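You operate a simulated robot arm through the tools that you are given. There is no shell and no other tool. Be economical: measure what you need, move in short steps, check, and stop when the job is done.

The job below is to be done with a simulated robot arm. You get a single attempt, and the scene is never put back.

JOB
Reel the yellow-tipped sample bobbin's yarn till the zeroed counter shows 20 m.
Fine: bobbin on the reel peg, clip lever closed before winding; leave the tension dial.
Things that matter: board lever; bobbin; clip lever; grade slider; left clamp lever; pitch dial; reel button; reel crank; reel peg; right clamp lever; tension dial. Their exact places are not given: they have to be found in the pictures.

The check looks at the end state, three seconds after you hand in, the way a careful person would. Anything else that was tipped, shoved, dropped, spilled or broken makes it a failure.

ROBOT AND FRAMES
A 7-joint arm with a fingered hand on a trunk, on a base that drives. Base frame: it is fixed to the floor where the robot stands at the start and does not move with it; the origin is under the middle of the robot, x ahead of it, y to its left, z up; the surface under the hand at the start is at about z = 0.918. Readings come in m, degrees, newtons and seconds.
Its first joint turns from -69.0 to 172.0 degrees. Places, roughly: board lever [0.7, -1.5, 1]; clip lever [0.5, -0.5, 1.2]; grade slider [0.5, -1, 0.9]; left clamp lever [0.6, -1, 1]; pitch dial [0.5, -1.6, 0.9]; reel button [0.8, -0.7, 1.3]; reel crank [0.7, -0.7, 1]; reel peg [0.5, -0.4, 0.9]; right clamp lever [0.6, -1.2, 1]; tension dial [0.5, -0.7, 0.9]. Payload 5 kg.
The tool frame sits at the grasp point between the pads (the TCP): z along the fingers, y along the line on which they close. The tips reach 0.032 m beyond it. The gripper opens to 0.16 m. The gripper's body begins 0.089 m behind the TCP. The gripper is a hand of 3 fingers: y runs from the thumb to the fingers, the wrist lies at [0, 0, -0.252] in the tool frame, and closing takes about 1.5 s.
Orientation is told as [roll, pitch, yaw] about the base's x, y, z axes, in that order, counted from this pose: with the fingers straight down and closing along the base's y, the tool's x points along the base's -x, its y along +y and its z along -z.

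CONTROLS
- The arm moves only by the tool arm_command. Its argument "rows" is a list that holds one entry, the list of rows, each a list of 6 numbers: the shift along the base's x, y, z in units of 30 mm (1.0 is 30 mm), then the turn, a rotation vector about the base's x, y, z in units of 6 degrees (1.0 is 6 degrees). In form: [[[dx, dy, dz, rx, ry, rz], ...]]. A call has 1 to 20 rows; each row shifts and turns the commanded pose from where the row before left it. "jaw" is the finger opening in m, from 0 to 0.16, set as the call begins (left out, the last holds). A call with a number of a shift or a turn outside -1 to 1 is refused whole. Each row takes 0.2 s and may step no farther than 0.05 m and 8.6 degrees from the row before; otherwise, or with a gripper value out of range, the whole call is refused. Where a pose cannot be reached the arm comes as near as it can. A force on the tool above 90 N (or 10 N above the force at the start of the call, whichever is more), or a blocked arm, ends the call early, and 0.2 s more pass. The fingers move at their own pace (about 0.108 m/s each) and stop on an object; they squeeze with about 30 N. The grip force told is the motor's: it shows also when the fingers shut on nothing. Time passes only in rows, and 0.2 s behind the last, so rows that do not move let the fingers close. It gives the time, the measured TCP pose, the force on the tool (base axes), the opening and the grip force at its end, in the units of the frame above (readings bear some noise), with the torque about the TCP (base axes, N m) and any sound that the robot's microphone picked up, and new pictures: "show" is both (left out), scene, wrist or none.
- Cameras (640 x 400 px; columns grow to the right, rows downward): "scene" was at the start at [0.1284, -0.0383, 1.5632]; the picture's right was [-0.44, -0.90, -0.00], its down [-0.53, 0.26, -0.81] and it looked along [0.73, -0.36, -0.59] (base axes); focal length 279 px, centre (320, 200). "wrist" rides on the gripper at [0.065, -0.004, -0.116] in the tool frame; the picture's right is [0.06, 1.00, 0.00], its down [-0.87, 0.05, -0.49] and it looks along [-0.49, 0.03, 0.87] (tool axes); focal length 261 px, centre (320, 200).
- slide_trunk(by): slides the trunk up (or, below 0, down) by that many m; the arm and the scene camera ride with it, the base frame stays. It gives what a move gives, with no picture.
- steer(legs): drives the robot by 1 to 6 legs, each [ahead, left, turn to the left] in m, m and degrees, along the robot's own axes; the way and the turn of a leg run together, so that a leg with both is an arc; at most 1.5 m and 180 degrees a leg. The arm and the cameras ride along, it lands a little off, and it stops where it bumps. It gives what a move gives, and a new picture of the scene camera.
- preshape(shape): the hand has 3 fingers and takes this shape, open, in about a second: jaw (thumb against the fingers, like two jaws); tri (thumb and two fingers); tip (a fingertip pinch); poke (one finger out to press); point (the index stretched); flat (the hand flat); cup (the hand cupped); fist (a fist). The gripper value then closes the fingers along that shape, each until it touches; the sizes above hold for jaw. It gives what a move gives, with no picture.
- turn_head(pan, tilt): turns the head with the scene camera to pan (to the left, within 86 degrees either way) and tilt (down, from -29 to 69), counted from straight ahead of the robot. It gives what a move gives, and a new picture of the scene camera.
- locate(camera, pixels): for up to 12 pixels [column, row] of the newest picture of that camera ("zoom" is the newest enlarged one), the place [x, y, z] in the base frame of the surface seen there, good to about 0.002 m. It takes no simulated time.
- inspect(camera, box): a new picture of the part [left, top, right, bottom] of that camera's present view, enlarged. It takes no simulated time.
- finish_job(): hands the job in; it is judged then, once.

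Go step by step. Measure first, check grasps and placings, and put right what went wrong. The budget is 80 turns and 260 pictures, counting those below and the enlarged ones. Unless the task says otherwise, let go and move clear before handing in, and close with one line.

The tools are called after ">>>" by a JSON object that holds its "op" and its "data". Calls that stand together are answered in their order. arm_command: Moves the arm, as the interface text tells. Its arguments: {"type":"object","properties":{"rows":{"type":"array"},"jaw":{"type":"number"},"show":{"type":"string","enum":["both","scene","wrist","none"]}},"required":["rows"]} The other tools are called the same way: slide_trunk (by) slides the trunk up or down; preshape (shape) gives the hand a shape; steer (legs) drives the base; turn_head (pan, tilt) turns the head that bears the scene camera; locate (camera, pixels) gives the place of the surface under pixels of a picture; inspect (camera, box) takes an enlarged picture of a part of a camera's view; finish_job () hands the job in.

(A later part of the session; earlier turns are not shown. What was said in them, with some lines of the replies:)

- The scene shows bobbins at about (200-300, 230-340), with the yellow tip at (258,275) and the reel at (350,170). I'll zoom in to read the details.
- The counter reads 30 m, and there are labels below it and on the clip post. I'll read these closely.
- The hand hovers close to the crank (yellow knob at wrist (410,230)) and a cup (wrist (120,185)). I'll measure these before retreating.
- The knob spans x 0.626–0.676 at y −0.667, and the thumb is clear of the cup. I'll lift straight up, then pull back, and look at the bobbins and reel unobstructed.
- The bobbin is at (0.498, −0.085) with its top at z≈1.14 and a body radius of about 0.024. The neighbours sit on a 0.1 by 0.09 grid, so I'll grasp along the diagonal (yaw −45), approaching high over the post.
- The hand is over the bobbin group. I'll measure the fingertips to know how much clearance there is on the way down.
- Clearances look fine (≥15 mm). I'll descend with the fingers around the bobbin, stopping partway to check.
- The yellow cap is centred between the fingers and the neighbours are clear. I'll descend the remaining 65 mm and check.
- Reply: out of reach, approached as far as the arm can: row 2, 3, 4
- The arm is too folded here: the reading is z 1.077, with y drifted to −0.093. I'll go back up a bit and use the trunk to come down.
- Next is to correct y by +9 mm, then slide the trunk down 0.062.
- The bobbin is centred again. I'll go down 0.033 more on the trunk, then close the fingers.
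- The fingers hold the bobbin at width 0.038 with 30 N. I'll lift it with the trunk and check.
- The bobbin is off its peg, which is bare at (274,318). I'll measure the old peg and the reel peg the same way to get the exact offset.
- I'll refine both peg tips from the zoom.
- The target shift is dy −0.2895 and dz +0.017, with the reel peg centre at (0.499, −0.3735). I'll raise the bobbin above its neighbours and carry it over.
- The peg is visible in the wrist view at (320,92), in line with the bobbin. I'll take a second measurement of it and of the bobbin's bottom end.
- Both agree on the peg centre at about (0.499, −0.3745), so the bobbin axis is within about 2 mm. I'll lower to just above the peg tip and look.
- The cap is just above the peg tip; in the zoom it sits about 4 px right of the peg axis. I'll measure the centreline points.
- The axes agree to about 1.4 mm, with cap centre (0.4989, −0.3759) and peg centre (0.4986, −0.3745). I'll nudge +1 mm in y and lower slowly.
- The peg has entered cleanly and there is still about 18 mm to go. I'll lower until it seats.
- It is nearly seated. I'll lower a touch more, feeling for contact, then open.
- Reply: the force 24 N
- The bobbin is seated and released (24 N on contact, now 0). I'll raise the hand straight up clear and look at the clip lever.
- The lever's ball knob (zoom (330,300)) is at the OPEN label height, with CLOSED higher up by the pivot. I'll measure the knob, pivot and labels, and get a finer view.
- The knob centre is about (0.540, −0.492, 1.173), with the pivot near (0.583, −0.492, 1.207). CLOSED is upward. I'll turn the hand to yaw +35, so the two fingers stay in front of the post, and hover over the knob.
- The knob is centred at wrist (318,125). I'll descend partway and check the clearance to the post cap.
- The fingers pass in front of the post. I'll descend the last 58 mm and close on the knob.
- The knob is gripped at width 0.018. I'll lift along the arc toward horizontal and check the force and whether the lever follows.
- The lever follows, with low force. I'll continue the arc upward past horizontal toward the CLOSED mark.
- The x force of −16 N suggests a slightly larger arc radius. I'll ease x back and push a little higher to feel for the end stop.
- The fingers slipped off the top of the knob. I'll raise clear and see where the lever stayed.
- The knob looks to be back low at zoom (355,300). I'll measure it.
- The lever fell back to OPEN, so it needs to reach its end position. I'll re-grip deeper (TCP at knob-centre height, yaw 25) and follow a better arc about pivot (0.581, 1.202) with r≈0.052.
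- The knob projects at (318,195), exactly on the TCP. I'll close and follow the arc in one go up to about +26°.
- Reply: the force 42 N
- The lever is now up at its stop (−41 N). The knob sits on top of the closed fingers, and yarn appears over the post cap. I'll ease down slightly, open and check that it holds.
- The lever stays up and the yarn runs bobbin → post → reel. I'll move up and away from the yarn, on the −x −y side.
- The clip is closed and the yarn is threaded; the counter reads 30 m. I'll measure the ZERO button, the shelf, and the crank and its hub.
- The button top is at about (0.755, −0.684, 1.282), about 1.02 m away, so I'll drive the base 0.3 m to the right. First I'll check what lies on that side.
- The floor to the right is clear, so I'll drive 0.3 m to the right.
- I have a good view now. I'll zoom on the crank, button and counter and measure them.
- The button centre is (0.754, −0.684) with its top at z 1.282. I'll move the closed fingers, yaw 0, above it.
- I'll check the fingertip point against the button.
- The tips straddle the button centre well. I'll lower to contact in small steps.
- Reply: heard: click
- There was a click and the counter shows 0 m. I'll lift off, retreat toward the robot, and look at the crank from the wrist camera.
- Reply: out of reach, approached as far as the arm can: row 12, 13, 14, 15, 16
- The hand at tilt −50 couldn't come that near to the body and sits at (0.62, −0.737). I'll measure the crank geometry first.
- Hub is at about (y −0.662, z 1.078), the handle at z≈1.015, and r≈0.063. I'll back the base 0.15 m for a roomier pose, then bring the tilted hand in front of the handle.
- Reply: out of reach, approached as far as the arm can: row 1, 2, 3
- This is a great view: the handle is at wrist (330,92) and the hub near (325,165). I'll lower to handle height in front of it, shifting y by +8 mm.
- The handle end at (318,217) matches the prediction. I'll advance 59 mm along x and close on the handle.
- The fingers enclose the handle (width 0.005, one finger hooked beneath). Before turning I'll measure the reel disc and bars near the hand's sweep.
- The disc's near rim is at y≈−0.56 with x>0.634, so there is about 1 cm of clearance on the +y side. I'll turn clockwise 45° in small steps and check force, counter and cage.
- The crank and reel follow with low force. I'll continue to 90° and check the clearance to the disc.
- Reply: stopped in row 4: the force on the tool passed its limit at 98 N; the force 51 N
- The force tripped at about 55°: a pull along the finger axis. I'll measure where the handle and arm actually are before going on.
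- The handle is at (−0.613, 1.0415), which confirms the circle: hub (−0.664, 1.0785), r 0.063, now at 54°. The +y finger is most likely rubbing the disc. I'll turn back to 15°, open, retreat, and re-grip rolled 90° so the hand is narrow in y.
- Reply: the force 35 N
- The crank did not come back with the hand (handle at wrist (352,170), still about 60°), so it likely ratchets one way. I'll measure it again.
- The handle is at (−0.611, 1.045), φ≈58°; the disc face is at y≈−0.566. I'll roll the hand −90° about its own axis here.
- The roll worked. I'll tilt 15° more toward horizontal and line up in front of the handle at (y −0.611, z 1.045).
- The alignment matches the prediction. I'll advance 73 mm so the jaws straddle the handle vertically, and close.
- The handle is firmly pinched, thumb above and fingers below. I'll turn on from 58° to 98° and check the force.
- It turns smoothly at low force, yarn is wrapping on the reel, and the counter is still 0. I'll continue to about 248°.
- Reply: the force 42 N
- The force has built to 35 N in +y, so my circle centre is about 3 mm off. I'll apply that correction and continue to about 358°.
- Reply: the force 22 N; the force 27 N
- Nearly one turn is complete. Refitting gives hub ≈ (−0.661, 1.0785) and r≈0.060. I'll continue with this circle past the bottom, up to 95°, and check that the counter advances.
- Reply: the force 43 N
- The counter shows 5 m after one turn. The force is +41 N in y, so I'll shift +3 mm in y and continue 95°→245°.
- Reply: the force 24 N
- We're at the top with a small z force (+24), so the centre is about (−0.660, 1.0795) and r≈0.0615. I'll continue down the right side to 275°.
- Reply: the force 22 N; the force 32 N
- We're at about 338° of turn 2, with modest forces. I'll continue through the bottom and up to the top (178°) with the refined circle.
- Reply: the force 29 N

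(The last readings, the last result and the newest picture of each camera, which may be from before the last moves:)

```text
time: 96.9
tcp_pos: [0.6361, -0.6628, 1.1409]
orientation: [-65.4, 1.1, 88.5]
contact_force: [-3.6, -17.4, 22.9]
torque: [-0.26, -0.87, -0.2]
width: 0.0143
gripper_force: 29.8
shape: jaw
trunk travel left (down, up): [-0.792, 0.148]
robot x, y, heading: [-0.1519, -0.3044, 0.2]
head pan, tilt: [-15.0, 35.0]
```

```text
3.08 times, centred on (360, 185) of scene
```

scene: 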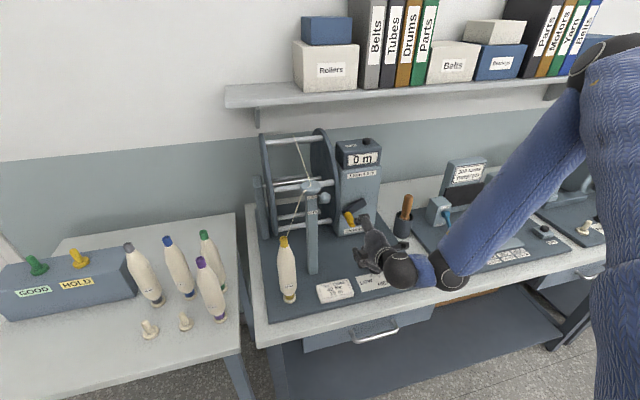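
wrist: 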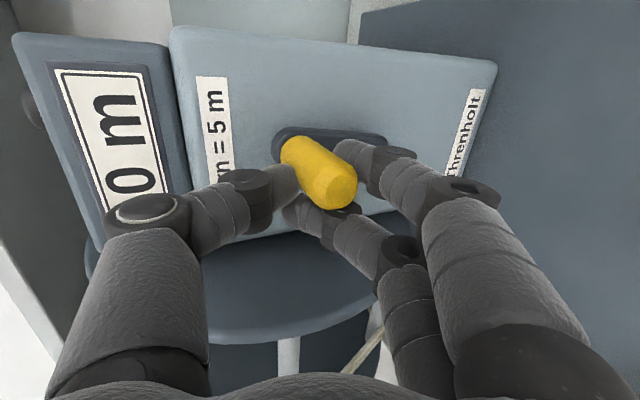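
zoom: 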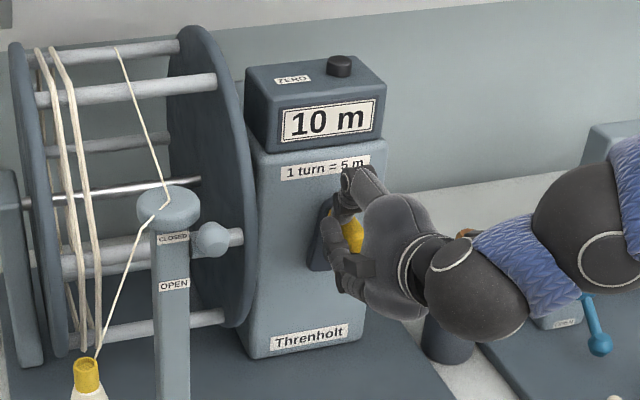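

The counter shows 10 m after two turns. I'll continue turn 3 from the top round to 18° past the bottom.

>>> {"op": "arm_command", "data": {"rows": [[[0, -0.18, 0.013, 0, 0, 0], [0, -0.343, -0.08, 0, 0, 0], [0, -0.323, -0.137, 0, 0, 0], [0, -0.293, -0.19, 0, 0, 0], [0, -0.26, -0.24, 0, 0, 0], [0, -0.21, -0.28, 0, 0, 0], [0, -0.16, -0.313, 0, 0, 0], [0, -0.103, -0.337, 0, 0, 0], [0, -0.043, -0.35, 0, 0, 0], [0, 0.02, -0.35, 0, 0, 0], [0, 0.08, -0.343, 0, 0, 0], [0, 0.137, -0.323, 0, 0, 0], [0, 0.19, -0.293, 0, 0, 0], [0, 0.24, -0.26, 0, 0, 0], [0, 0.28, -0.21, 0, 0, 0], [0, 0.313, -0.16, 0, 0, 0], [0, 0.337, -0.103, 0, 0, 0], [0, 0.35, -0.043, 0, 0, 0], [0, 0.35, 0.02, 0, 0, 0], [0, 0.343, 0.08, 0, 0, 0]]], "show": "wrist"}}

>>> {"op": "inspect", "data": {"camera": "scene", "box": [300, 120, 420, 250]}}

```text
time: 101.1
tcp_pos: [0.637, -0.6346, 1.0251]
orientation: [-65.2, 0.9, 88.9]
contact_force: [-6.1, -2.6, 20.1]
torque: [-0.21, -0.65, 0.05]
width: 0.0146
gripper_force: 29.9
shape: jaw
trunk travel left (down, up): [-0.792, 0.148]
robot x, y, heading: [-0.1522, -0.3063, -0.1]
head pan, tilt: [-15.0, 35.0]
```

wrist: 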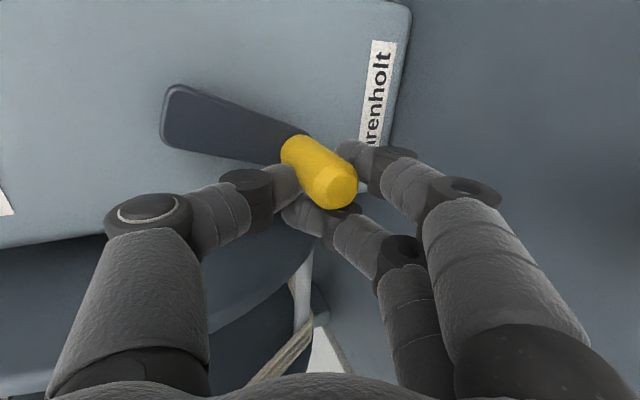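

```text
3.08 times, centred on (360, 185) of scene
```

zoom: 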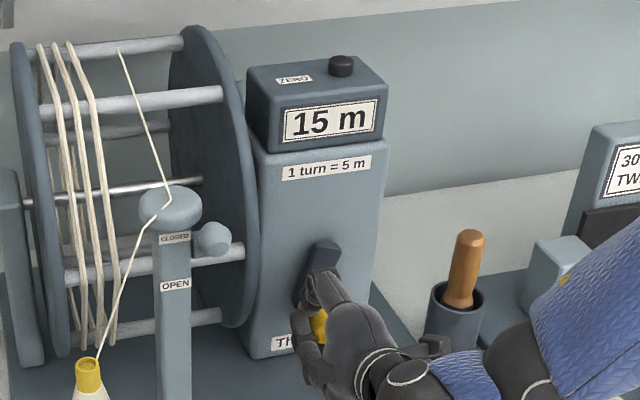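

The counter shows 15 m. For the final turn I'll continue from about 20° to 208°.

>>> {"op": "arm_command", "data": {"rows": [[[0, 0.323, 0.15, 0, 0, 0], [0, 0.293, 0.2, 0, 0, 0], [0, 0.26, 0.24, 0, 0, 0], [0, 0.21, 0.28, 0, 0, 0], [0, 0.16, 0.313, 0, 0, 0], [0, 0.103, 0.337, 0, 0, 0], [0, 0.043, 0.35, 0, 0, 0], [0, -0.02, 0.35, 0, 0, 0], [0, -0.08, 0.343, 0, 0, 0], [0, -0.137, 0.323, 0, 0, 0], [0, -0.19, 0.293, 0, 0, 0], [0, -0.24, 0.26, 0, 0, 0], [0, -0.28, 0.21, 0, 0, 0], [0, -0.313, 0.16, 0, 0, 0], [0, -0.337, 0.103, 0, 0, 0], [0, -0.35, 0.043, 0, 0, 0], [0, -0.35, -0.02, 0, 0, 0], [0, -0.343, -0.08, 0, 0, 0], [0, -0.323, -0.137, 0, 0, 0]]], "show": "none"}}

>>> {"op": "inspect", "data": {"camera": "scene", "box": [300, 120, 420, 250]}}

```text
time: 105.1
tcp_pos: [0.6377, -0.6881, 1.1315]
orientation: [-65.0, 0.9, 88.8]
contact_force: [-6.5, -17.2, 9.7]
torque: [-0.2, -0.39, -0.24]
width: 0.0129
gripper_force: 29.9
shape: jaw
trunk travel left (down, up): [-0.792, 0.148]
robot x, y, heading: [-0.1524, -0.3045, 0.2]
head pan, tilt: [-15.0, 35.0]
```

```text
3.08 times, centred on (360, 185) of scene
```

zoom: 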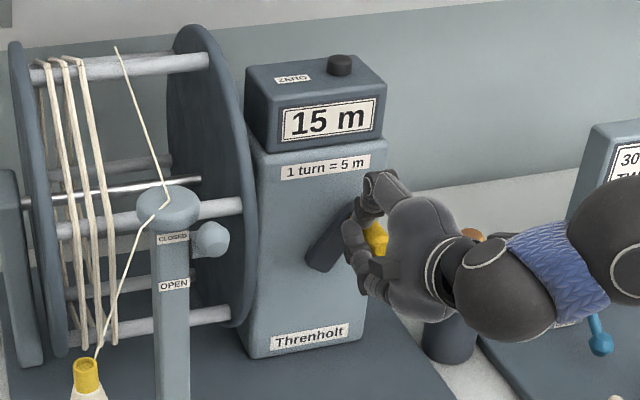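

It still shows 15 m, at about 209°. I'll proceed to 338°, then finish with small steps.

>>> {"op": "arm_command", "data": {"rows": [[[0, -0.293, -0.19, 0, 0, 0], [0, -0.26, -0.24, 0, 0, 0], [0, -0.21, -0.28, 0, 0, 0], [0, -0.16, -0.313, 0, 0, 0], [0, -0.103, -0.337, 0, 0, 0], [0, -0.043, -0.35, 0, 0, 0], [0, 0.02, -0.35, 0, 0, 0], [0, 0.08, -0.343, 0, 0, 0], [0, 0.137, -0.323, 0, 0, 0], [0, 0.19, -0.293, 0, 0, 0], [0, 0.24, -0.26, 0, 0, 0], [0, 0.28, -0.21, 0, 0, 0], [0, 0.313, -0.16, 0, 0, 0], [0, 0.337, -0.103, 0, 0, 0], [0, 0, 0, 0, 0, 0]]], "show": "wrist"}}

>>> {"op": "inspect", "data": {"camera": "scene", "box": [300, 120, 420, 250]}}

```text
time: 108.3
tcp_pos: [0.638, -0.6662, 1.023]
orientation: [-65.3, 0.9, 88.9]
contact_force: [-1.0, 3.2, 13.0]
torque: [-0.08, -0.51, 0.19]
width: 0.0136
gripper_force: 30.0
shape: jaw
trunk travel left (down, up): [-0.792, 0.148]
robot x, y, heading: [-0.1523, -0.305, -0.3]
head pan, tilt: [-15.0, 35.0]
```

wrist: 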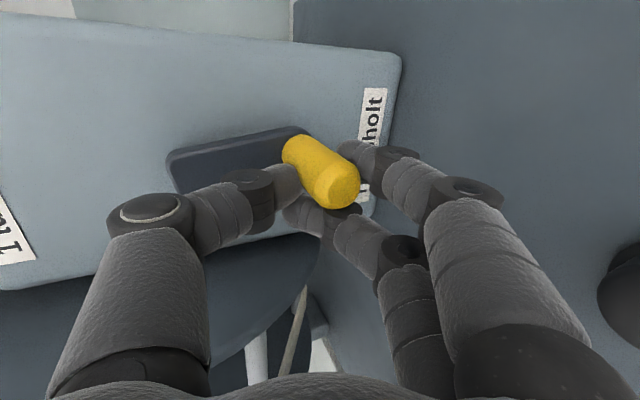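

```text
3.08 times, centred on (360, 185) of scene
```

zoom: 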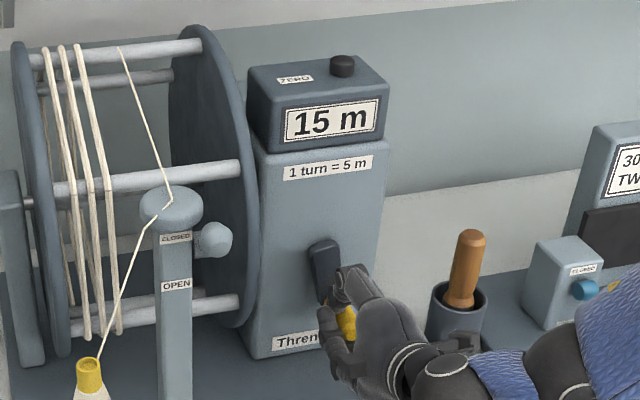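

At about 351° it still shows 15 m. I'll advance 12° slowly.

>>> {"op": "arm_command", "data": {"rows": [[[0, 0.175, -0.02, 0, 0, 0], [0, 0.175, 0, 0, 0, 0], [0, 0.08, 0, 0, 0, 0], [0, 0, 0, 0, 0, 0]]], "show": "none"}}

>>> {"op": "inspect", "data": {"camera": "scene", "box": [300, 120, 420, 250]}}

```text
time: 109.3
tcp_pos: [0.6372, -0.6564, 1.0214]
orientation: [-65.2, 1.0, 88.6]
contact_force: [-4.1, -7.3, 14.7]
torque: [-0.14, -0.58, -0.01]
width: 0.0134
gripper_force: 29.7
shape: jaw
trunk travel left (down, up): [-0.792, 0.148]
robot x, y, heading: [-0.1527, -0.3054, 0.2]
head pan, tilt: [-15.0, 35.0]
```

```text
3.08 times, centred on (360, 185) of scene
```

zoom: 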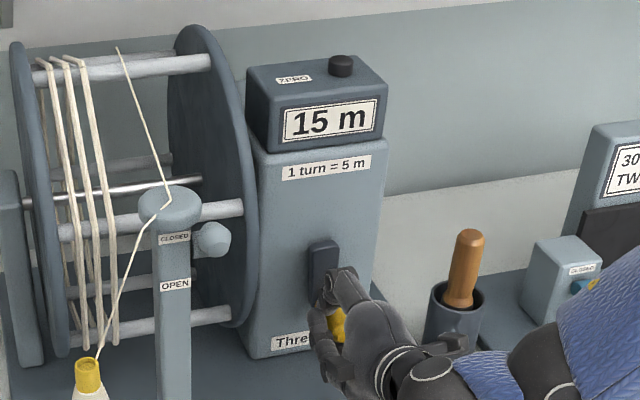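

It still shows 15 m at about the bottom, so I'll take another 6°.

>>> {"op": "arm_command", "data": {"rows": [[[0, 0.12, 0.01, 0, 0, 0], [0, 0.12, 0.015, 0, 0, 0], [0, 0, 0, 0, 0, 0]]], "show": "none"}}

>>> {"op": "inspect", "data": {"camera": "scene", "box": [330, 130, 400, 180]}}

```text
time: 110.1
tcp_pos: [0.6384, -0.6453, 1.0233]
orientation: [-65.1, 0.9, 88.9]
contact_force: [-5.9, 6.1, 9.5]
torque: [-0.03, -0.4, 0.16]
width: 0.0138
gripper_force: 30.3
shape: jaw
trunk travel left (down, up): [-0.792, 0.148]
robot x, y, heading: [-0.1523, -0.3052, 0.1]
head pan, tilt: [-15.0, 35.0]
```

```text
8.00 times, centred on (365, 155) of scene
```

zoom: 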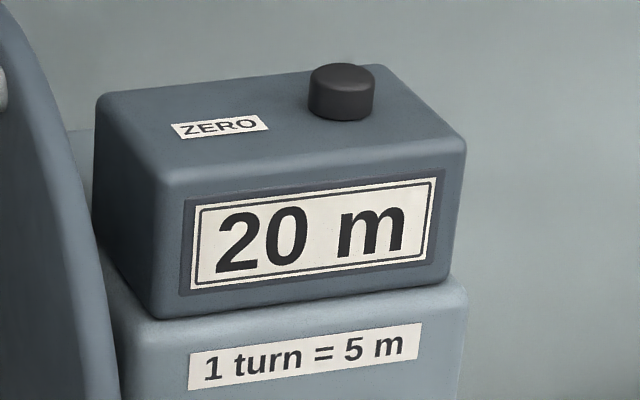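

The counter shows 20 m. I'll open gently and withdraw straight back along −x.

>>> {"op": "arm_command", "data": {"rows": [[[0, 0, 0, 0, 0, 0], [0, 0, 0, 0, 0, 0], [0, 0, 0, 0, 0, 0], [0, 0, 0, 0, 0, 0], [-0.7, 0, 0, 0, 0, 0], [-0.8, 0, 0, 0, 0, 0], [-0.8, 0, 0.2, 0, 0, 0], [0, -0.3, 0.8, 0, 0, 0], [0, -0.3, 0.8, 0, 0, 0], [0, -0.3, 0.8, 0, 0, 0]]], "jaw": 0.06}}

>>> {"op": "inspect", "data": {"camera": "scene", "box": [240, 120, 440, 310]}}

```text
time: 112.3
tcp_pos: [0.5678, -0.6745, 1.1001]
orientation: [-65.0, 0.9, 89.1]
contact_force: [-1.2, -0.4, 0.3]
torque: [0.01, -0.01, 0.02]
width: 0.06
gripper_force: 0.1
shape: jaw
trunk travel left (down, up): [-0.792, 0.148]
robot x, y, heading: [-0.1519, -0.3046, -0.2]
head pan, tilt: [-15.0, 35.0]
```

scene: 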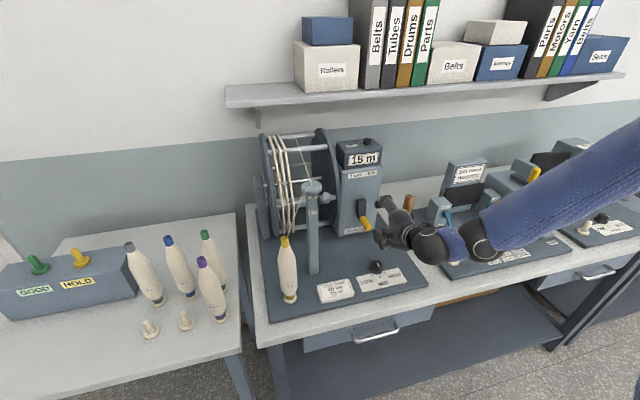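
wrist: 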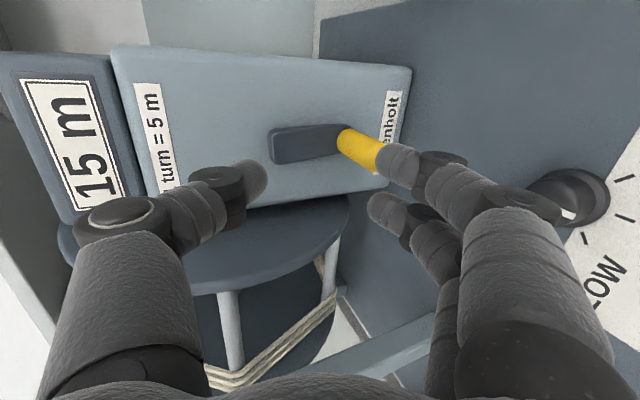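

```text
2.11 times, centred on (340, 215) of scene
```

zoom: 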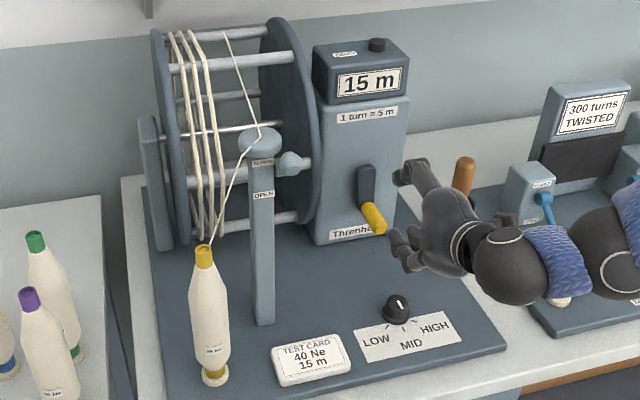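

On release the crank swung back slightly and the counter dropped to 15 m. I'll measure where the handle is now.

>>> {"op": "locate", "data": {"camera": "zoom", "pixels": [[378, 222], [372, 212], [366, 175], [366, 165], [360, 190], [375, 190]]}}

>>> {"op": "inspect", "data": {"camera": "wrist", "box": [240, 60, 440, 220]}}

>>> {"op": "locate", "data": {"camera": "wrist", "pixels": [[375, 165], [370, 155], [360, 145], [280, 145], [345, 150]]}}

```text
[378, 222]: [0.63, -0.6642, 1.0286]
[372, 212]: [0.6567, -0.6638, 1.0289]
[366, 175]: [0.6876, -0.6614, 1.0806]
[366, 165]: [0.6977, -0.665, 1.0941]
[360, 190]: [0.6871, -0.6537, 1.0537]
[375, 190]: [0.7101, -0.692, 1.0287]
```

```text
2.50 times, centred on (340, 140) of wrist
```

zoom: 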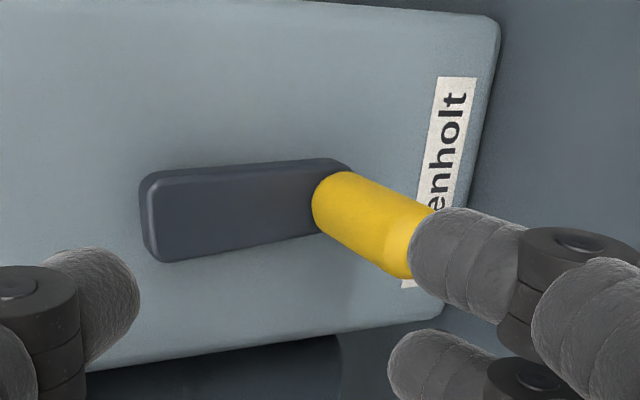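

```text
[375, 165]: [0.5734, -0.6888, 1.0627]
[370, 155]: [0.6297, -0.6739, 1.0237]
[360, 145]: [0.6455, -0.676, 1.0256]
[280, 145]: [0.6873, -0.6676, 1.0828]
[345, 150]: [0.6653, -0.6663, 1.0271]
```

The handle sits at about (−0.667, 1.018), φ≈−6°. I'll re-grip it and turn further past the mark before letting go. First I'll position at x 0.59 (to keep off the dial) at handle height.

>>> {"op": "arm_command", "data": {"rows": [[[0.4, 0.1, -0.5, 0, 0, 0], [0.35, 0.1, -0.8, 0, 0, 0], [0, 0.05, -0.8, 0, 0, 0], [0, 0, -0.6, 0, 0, 0], [0, 0, 0, 0, 0, 0]]], "jaw": 0.07}}

>>> {"op": "locate", "data": {"camera": "scene", "pixels": [[377, 263], [377, 267], [365, 222]]}}

```text
time: 113.5
tcp_pos: [0.5919, -0.6687, 1.0194]
orientation: [-65.1, 0.8, 88.9]
contact_force: [0.1, -0.3, 0.4]
torque: [0.04, -0.03, 0.02]
width: 0.0697
gripper_force: 0.0
shape: jaw
trunk travel left (down, up): [-0.792, 0.148]
robot x, y, heading: [-0.1524, -0.3084, 0.3]
head pan, tilt: [-15.0, 35.0]
```

scene: 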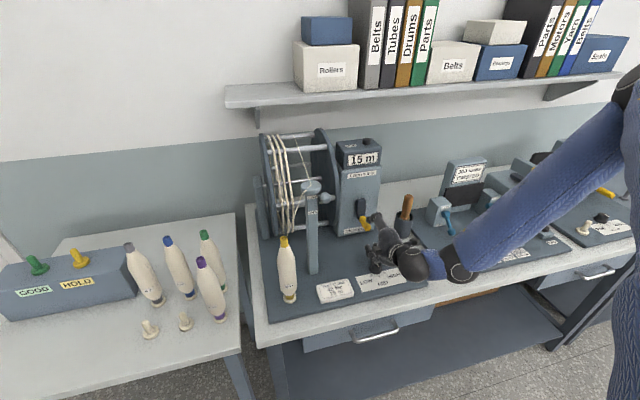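
wrist: 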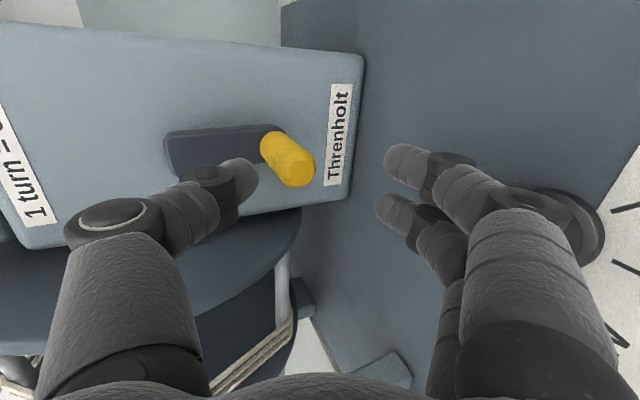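

```text
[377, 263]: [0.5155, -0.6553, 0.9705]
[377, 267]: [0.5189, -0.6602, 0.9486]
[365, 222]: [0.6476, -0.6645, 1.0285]
```

The alignment is right (handle end at (300,172)) and the dial is untouched. I'll advance 46 mm and close.

>>> {"op": "arm_command", "data": {"rows": [[[0.5, -0.03, 0, 0, 0, 0], [0.5, 0, 0, 0, 0, 0], [0.55, 0, 0, 0, 0, 0], [0, 0, 0, 0, 0, 0]]], "show": "none"}}

>>> {"op": "arm_command", "data": {"rows": [[[0, 0, 0, 0, 0, 0], [0, 0, 0, 0, 0, 0], [0, 0, 0, 0, 0, 0], [0, 0, 0, 0, 0, 0], [0, 0, 0, 0, 0, 0]]], "jaw": 0.0, "show": "wrist"}}

```text
time: 114.5
tcp_pos: [0.6384, -0.668, 1.0196]
orientation: [-65.1, 0.9, 88.9]
contact_force: [-7.8, 0.2, 2.4]
torque: [0.0, -0.34, 0.05]
width: 0.0683
gripper_force: 0.1
shape: jaw
trunk travel left (down, up): [-0.792, 0.148]
robot x, y, heading: [-0.1517, -0.3059, 0.0]
head pan, tilt: [-15.0, 35.0]
```

```text
time: 115.7
tcp_pos: [0.6365, -0.6684, 1.0164]
orientation: [-65.0, 0.9, 88.9]
contact_force: [-11.5, -0.5, -14.0]
torque: [0.01, 0.28, -0.03]
width: 0.0141
gripper_force: 30.3
shape: jaw
trunk travel left (down, up): [-0.792, 0.148]
robot x, y, heading: [-0.1486, -0.3093, 0.2]
head pan, tilt: [-15.0, 35.0]
```

wrist: 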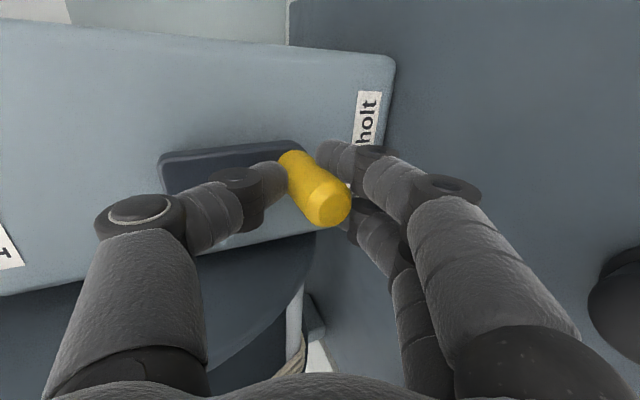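

The grip is good at φ≈−8°. I'll turn forward to about 60°, where it stayed put earlier, and read the counter.

>>> {"op": "arm_command", "data": {"rows": [[[0, 0.35, 0, 0, 0, 0], [0, 0.357, 0.043, 0, 0, 0], [0, 0.34, 0.107, 0, 0, 0], [0, 0.32, 0.16, 0, 0, 0], [0, 0.287, 0.217, 0, 0, 0], [0, 0.243, 0.26, 0, 0, 0], [0, 0.16, 0.24, 0, 0, 0], [0, 0, 0, 0, 0, 0]]], "show": "wrist"}}

>>> {"op": "inspect", "data": {"camera": "scene", "box": [300, 120, 420, 250]}}

```text
time: 117.5
tcp_pos: [0.6365, -0.6063, 1.0537]
orientation: [-65.3, 0.8, 88.8]
contact_force: [-13.5, -15.7, 20.6]
torque: [0.08, -1.12, -0.36]
width: 0.0187
gripper_force: 29.9
shape: jaw
trunk travel left (down, up): [-0.792, 0.148]
robot x, y, heading: [-0.1509, -0.3047, 0.0]
head pan, tilt: [-15.0, 35.0]
```

wrist: 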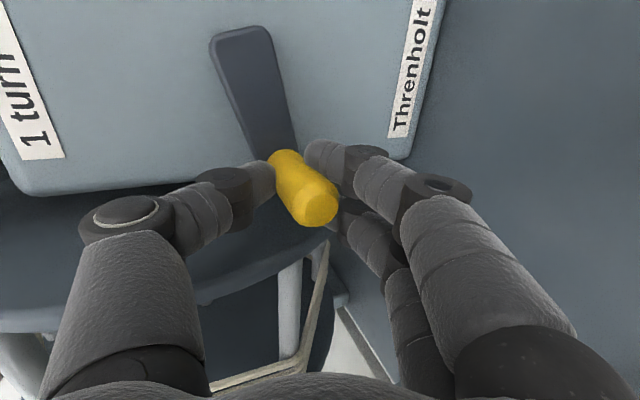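

```text
3.08 times, centred on (360, 185) of scene
```

zoom: 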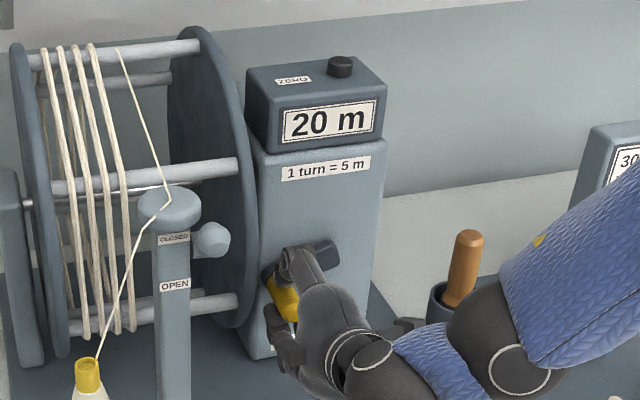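

It shows 20 m at about 62°. I'll open and withdraw straight back in −x, watching the counter.

>>> {"op": "arm_command", "data": {"rows": [[[0, 0, 0, 0, 0, 0], [0, 0, 0, 0, 0, 0], [0, 0, 0, 0, 0, 0], [0, 0, 0, 0, 0, 0]]], "jaw": 0.06, "show": "wrist"}}

>>> {"op": "arm_command", "data": {"rows": [[[-0.6, 0, 0, 0, 0, 0], [-0.6, 0, 0, 0, 0, 0], [-0.6, 0, 0, 0, 0, 0], [-0.6, 0, 0, 0, 0, 0], [0, 0, 0.7, 0, 0, 0], [0, 0, 0.7, 0, 0, 0]]], "show": "wrist"}}

>>> {"op": "inspect", "data": {"camera": "scene", "box": [300, 120, 420, 250]}}

```text
time: 118.5
tcp_pos: [0.6373, -0.6049, 1.0501]
orientation: [-65.1, 0.8, 89.0]
contact_force: [-0.9, 0.6, -0.3]
torque: [-0.02, -0.01, -0.03]
width: 0.0596
gripper_force: 0.1
shape: jaw
trunk travel left (down, up): [-0.792, 0.148]
robot x, y, heading: [-0.1513, -0.3049, -0.1]
head pan, tilt: [-15.0, 35.0]
```

wrist: 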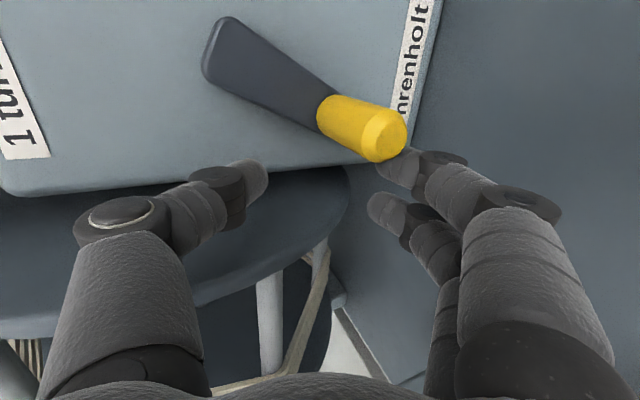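

```text
time: 119.9
tcp_pos: [0.5659, -0.605, 1.0917]
orientation: [-65.0, 0.9, 88.9]
contact_force: [-0.1, 0.0, -0.3]
torque: [-0.02, -0.01, -0.01]
width: 0.0597
gripper_force: 0.1
shape: jaw
trunk travel left (down, up): [-0.792, 0.148]
robot x, y, heading: [-0.1507, -0.3032, 0.2]
head pan, tilt: [-15.0, 35.0]
```

wrist: 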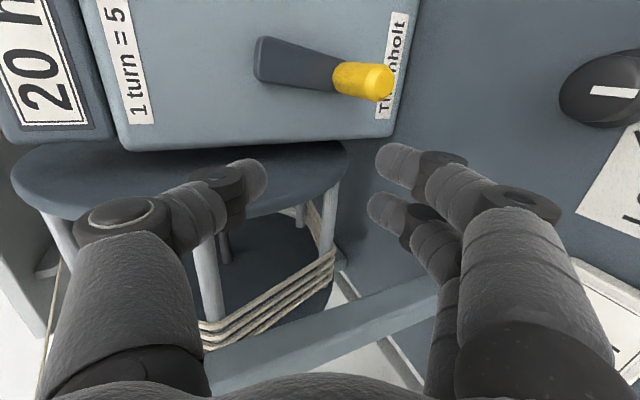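

```text
3.08 times, centred on (360, 185) of scene
```

zoom: 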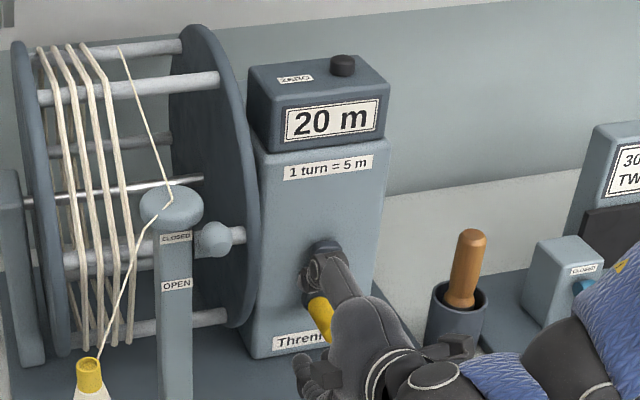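

The handle is swinging back toward the bottom under gravity. I'll let it settle and watch the counter.

>>> {"op": "arm_command", "data": {"rows": [[[0, 0, 0.3, 0, 0, 0], [0, -0.5, 0.5, 0, 0, 0], [0, -0.5, 0.5, 0, 0, 0], [0, 0, 0.5, 0, 0, 0], [0, 0, 0, 0, 0, 0], [0, 0, 0, 0, 0, 0], [0, 0, 0, 0, 0, 0], [0, 0, 0, 0, 0, 0], [0, 0, 0, 0, 0, 0], [0, 0, 0, 0, 0, 0], [0, 0, 0, 0, 0, 0], [0, 0, 0, 0, 0, 0], [0, 0, 0, 0, 0, 0]]], "show": "wrist"}}

>>> {"op": "inspect", "data": {"camera": "scene", "box": [300, 120, 420, 250]}}

```text
time: 122.7
tcp_pos: [0.5662, -0.6365, 1.1456]
orientation: [-65.0, 0.9, 88.9]
contact_force: [0.2, -0.3, -0.4]
torque: [0.02, 0.02, -0.01]
width: 0.06
gripper_force: 0.0
shape: jaw
trunk travel left (down, up): [-0.792, 0.148]
robot x, y, heading: [-0.1521, -0.3008, 0.3]
head pan, tilt: [-15.0, 35.0]
```

wrist: 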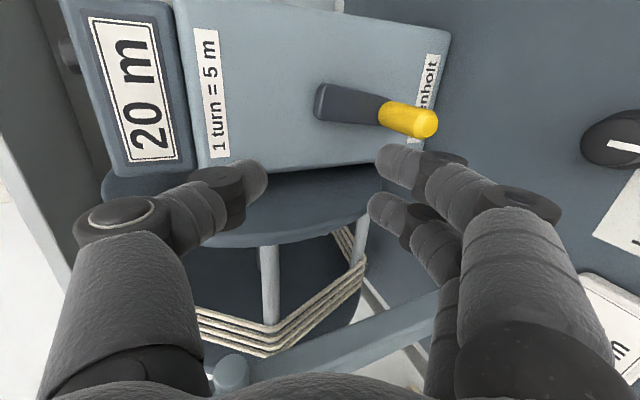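

```text
3.08 times, centred on (360, 185) of scene
5 turns are left
```

zoom: 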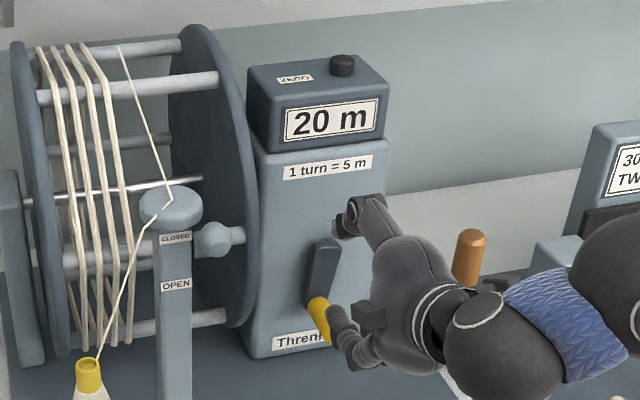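

The crank has settled at about 15° and the counter holds at 20 m. I'll move the hand clear upward and take one last look at everything.

>>> {"op": "arm_command", "data": {"rows": [[[0, -0.4, 0.6, 0, 0, 0], [0, -0.4, 0.6, 0, 0, 0], [0, -0.4, 0.6, 0, 0, 0], [0, 0, 0, 0, 0, 0], [0, 0, 0, 0, 0, 0], [0, 0, 0, 0, 0, 0], [0, 0, 0, 0, 0, 0]]], "show": "scene"}}

>>> {"op": "inspect", "data": {"camera": "scene", "box": [230, 120, 430, 310]}}

```text
time: 124.3
tcp_pos: [0.5672, -0.6741, 1.1978]
orientation: [-65.0, 0.8, 88.9]
contact_force: [0.1, -0.6, 0.2]
torque: [0.0, 0.01, -0.01]
width: 0.0595
gripper_force: 0.0
shape: jaw
trunk travel left (down, up): [-0.792, 0.148]
robot x, y, heading: [-0.1496, -0.3096, -0.2]
head pan, tilt: [-15.0, 35.0]
```

scene: 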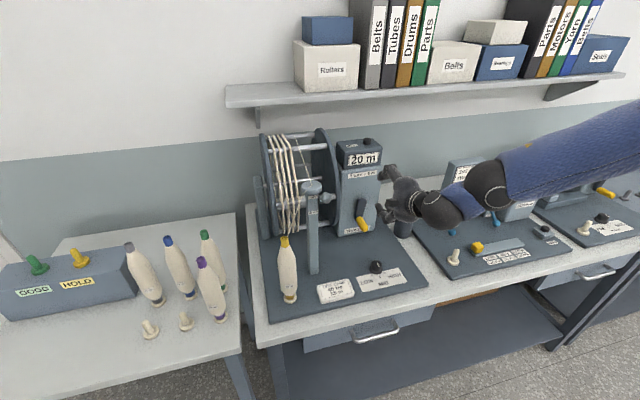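

```text
2.11 times, centred on (330, 215) of scene
4 turns are left
```

zoom: 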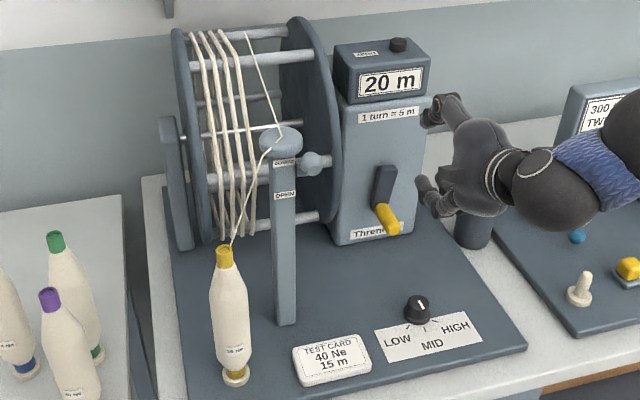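

The counter reads a steady 20 m, the bobbin is on the reel peg, the clip lever is closed, the dial is untouched, and the hand is clear. I'm handing in the job.

>>> {"op": "finish_job", "data": {}}

```text
The job is handed in.
```

I put the yellow-tipped bobbin on the reel peg, closed the clip, zeroed the counter and wound the yarn until it showed 20 m. It was still reading 20 m when I handed in. On the first release the crank swung back and the counter dropped to 15 m, so I wound slightly past the mark. The tension dial was left alone.
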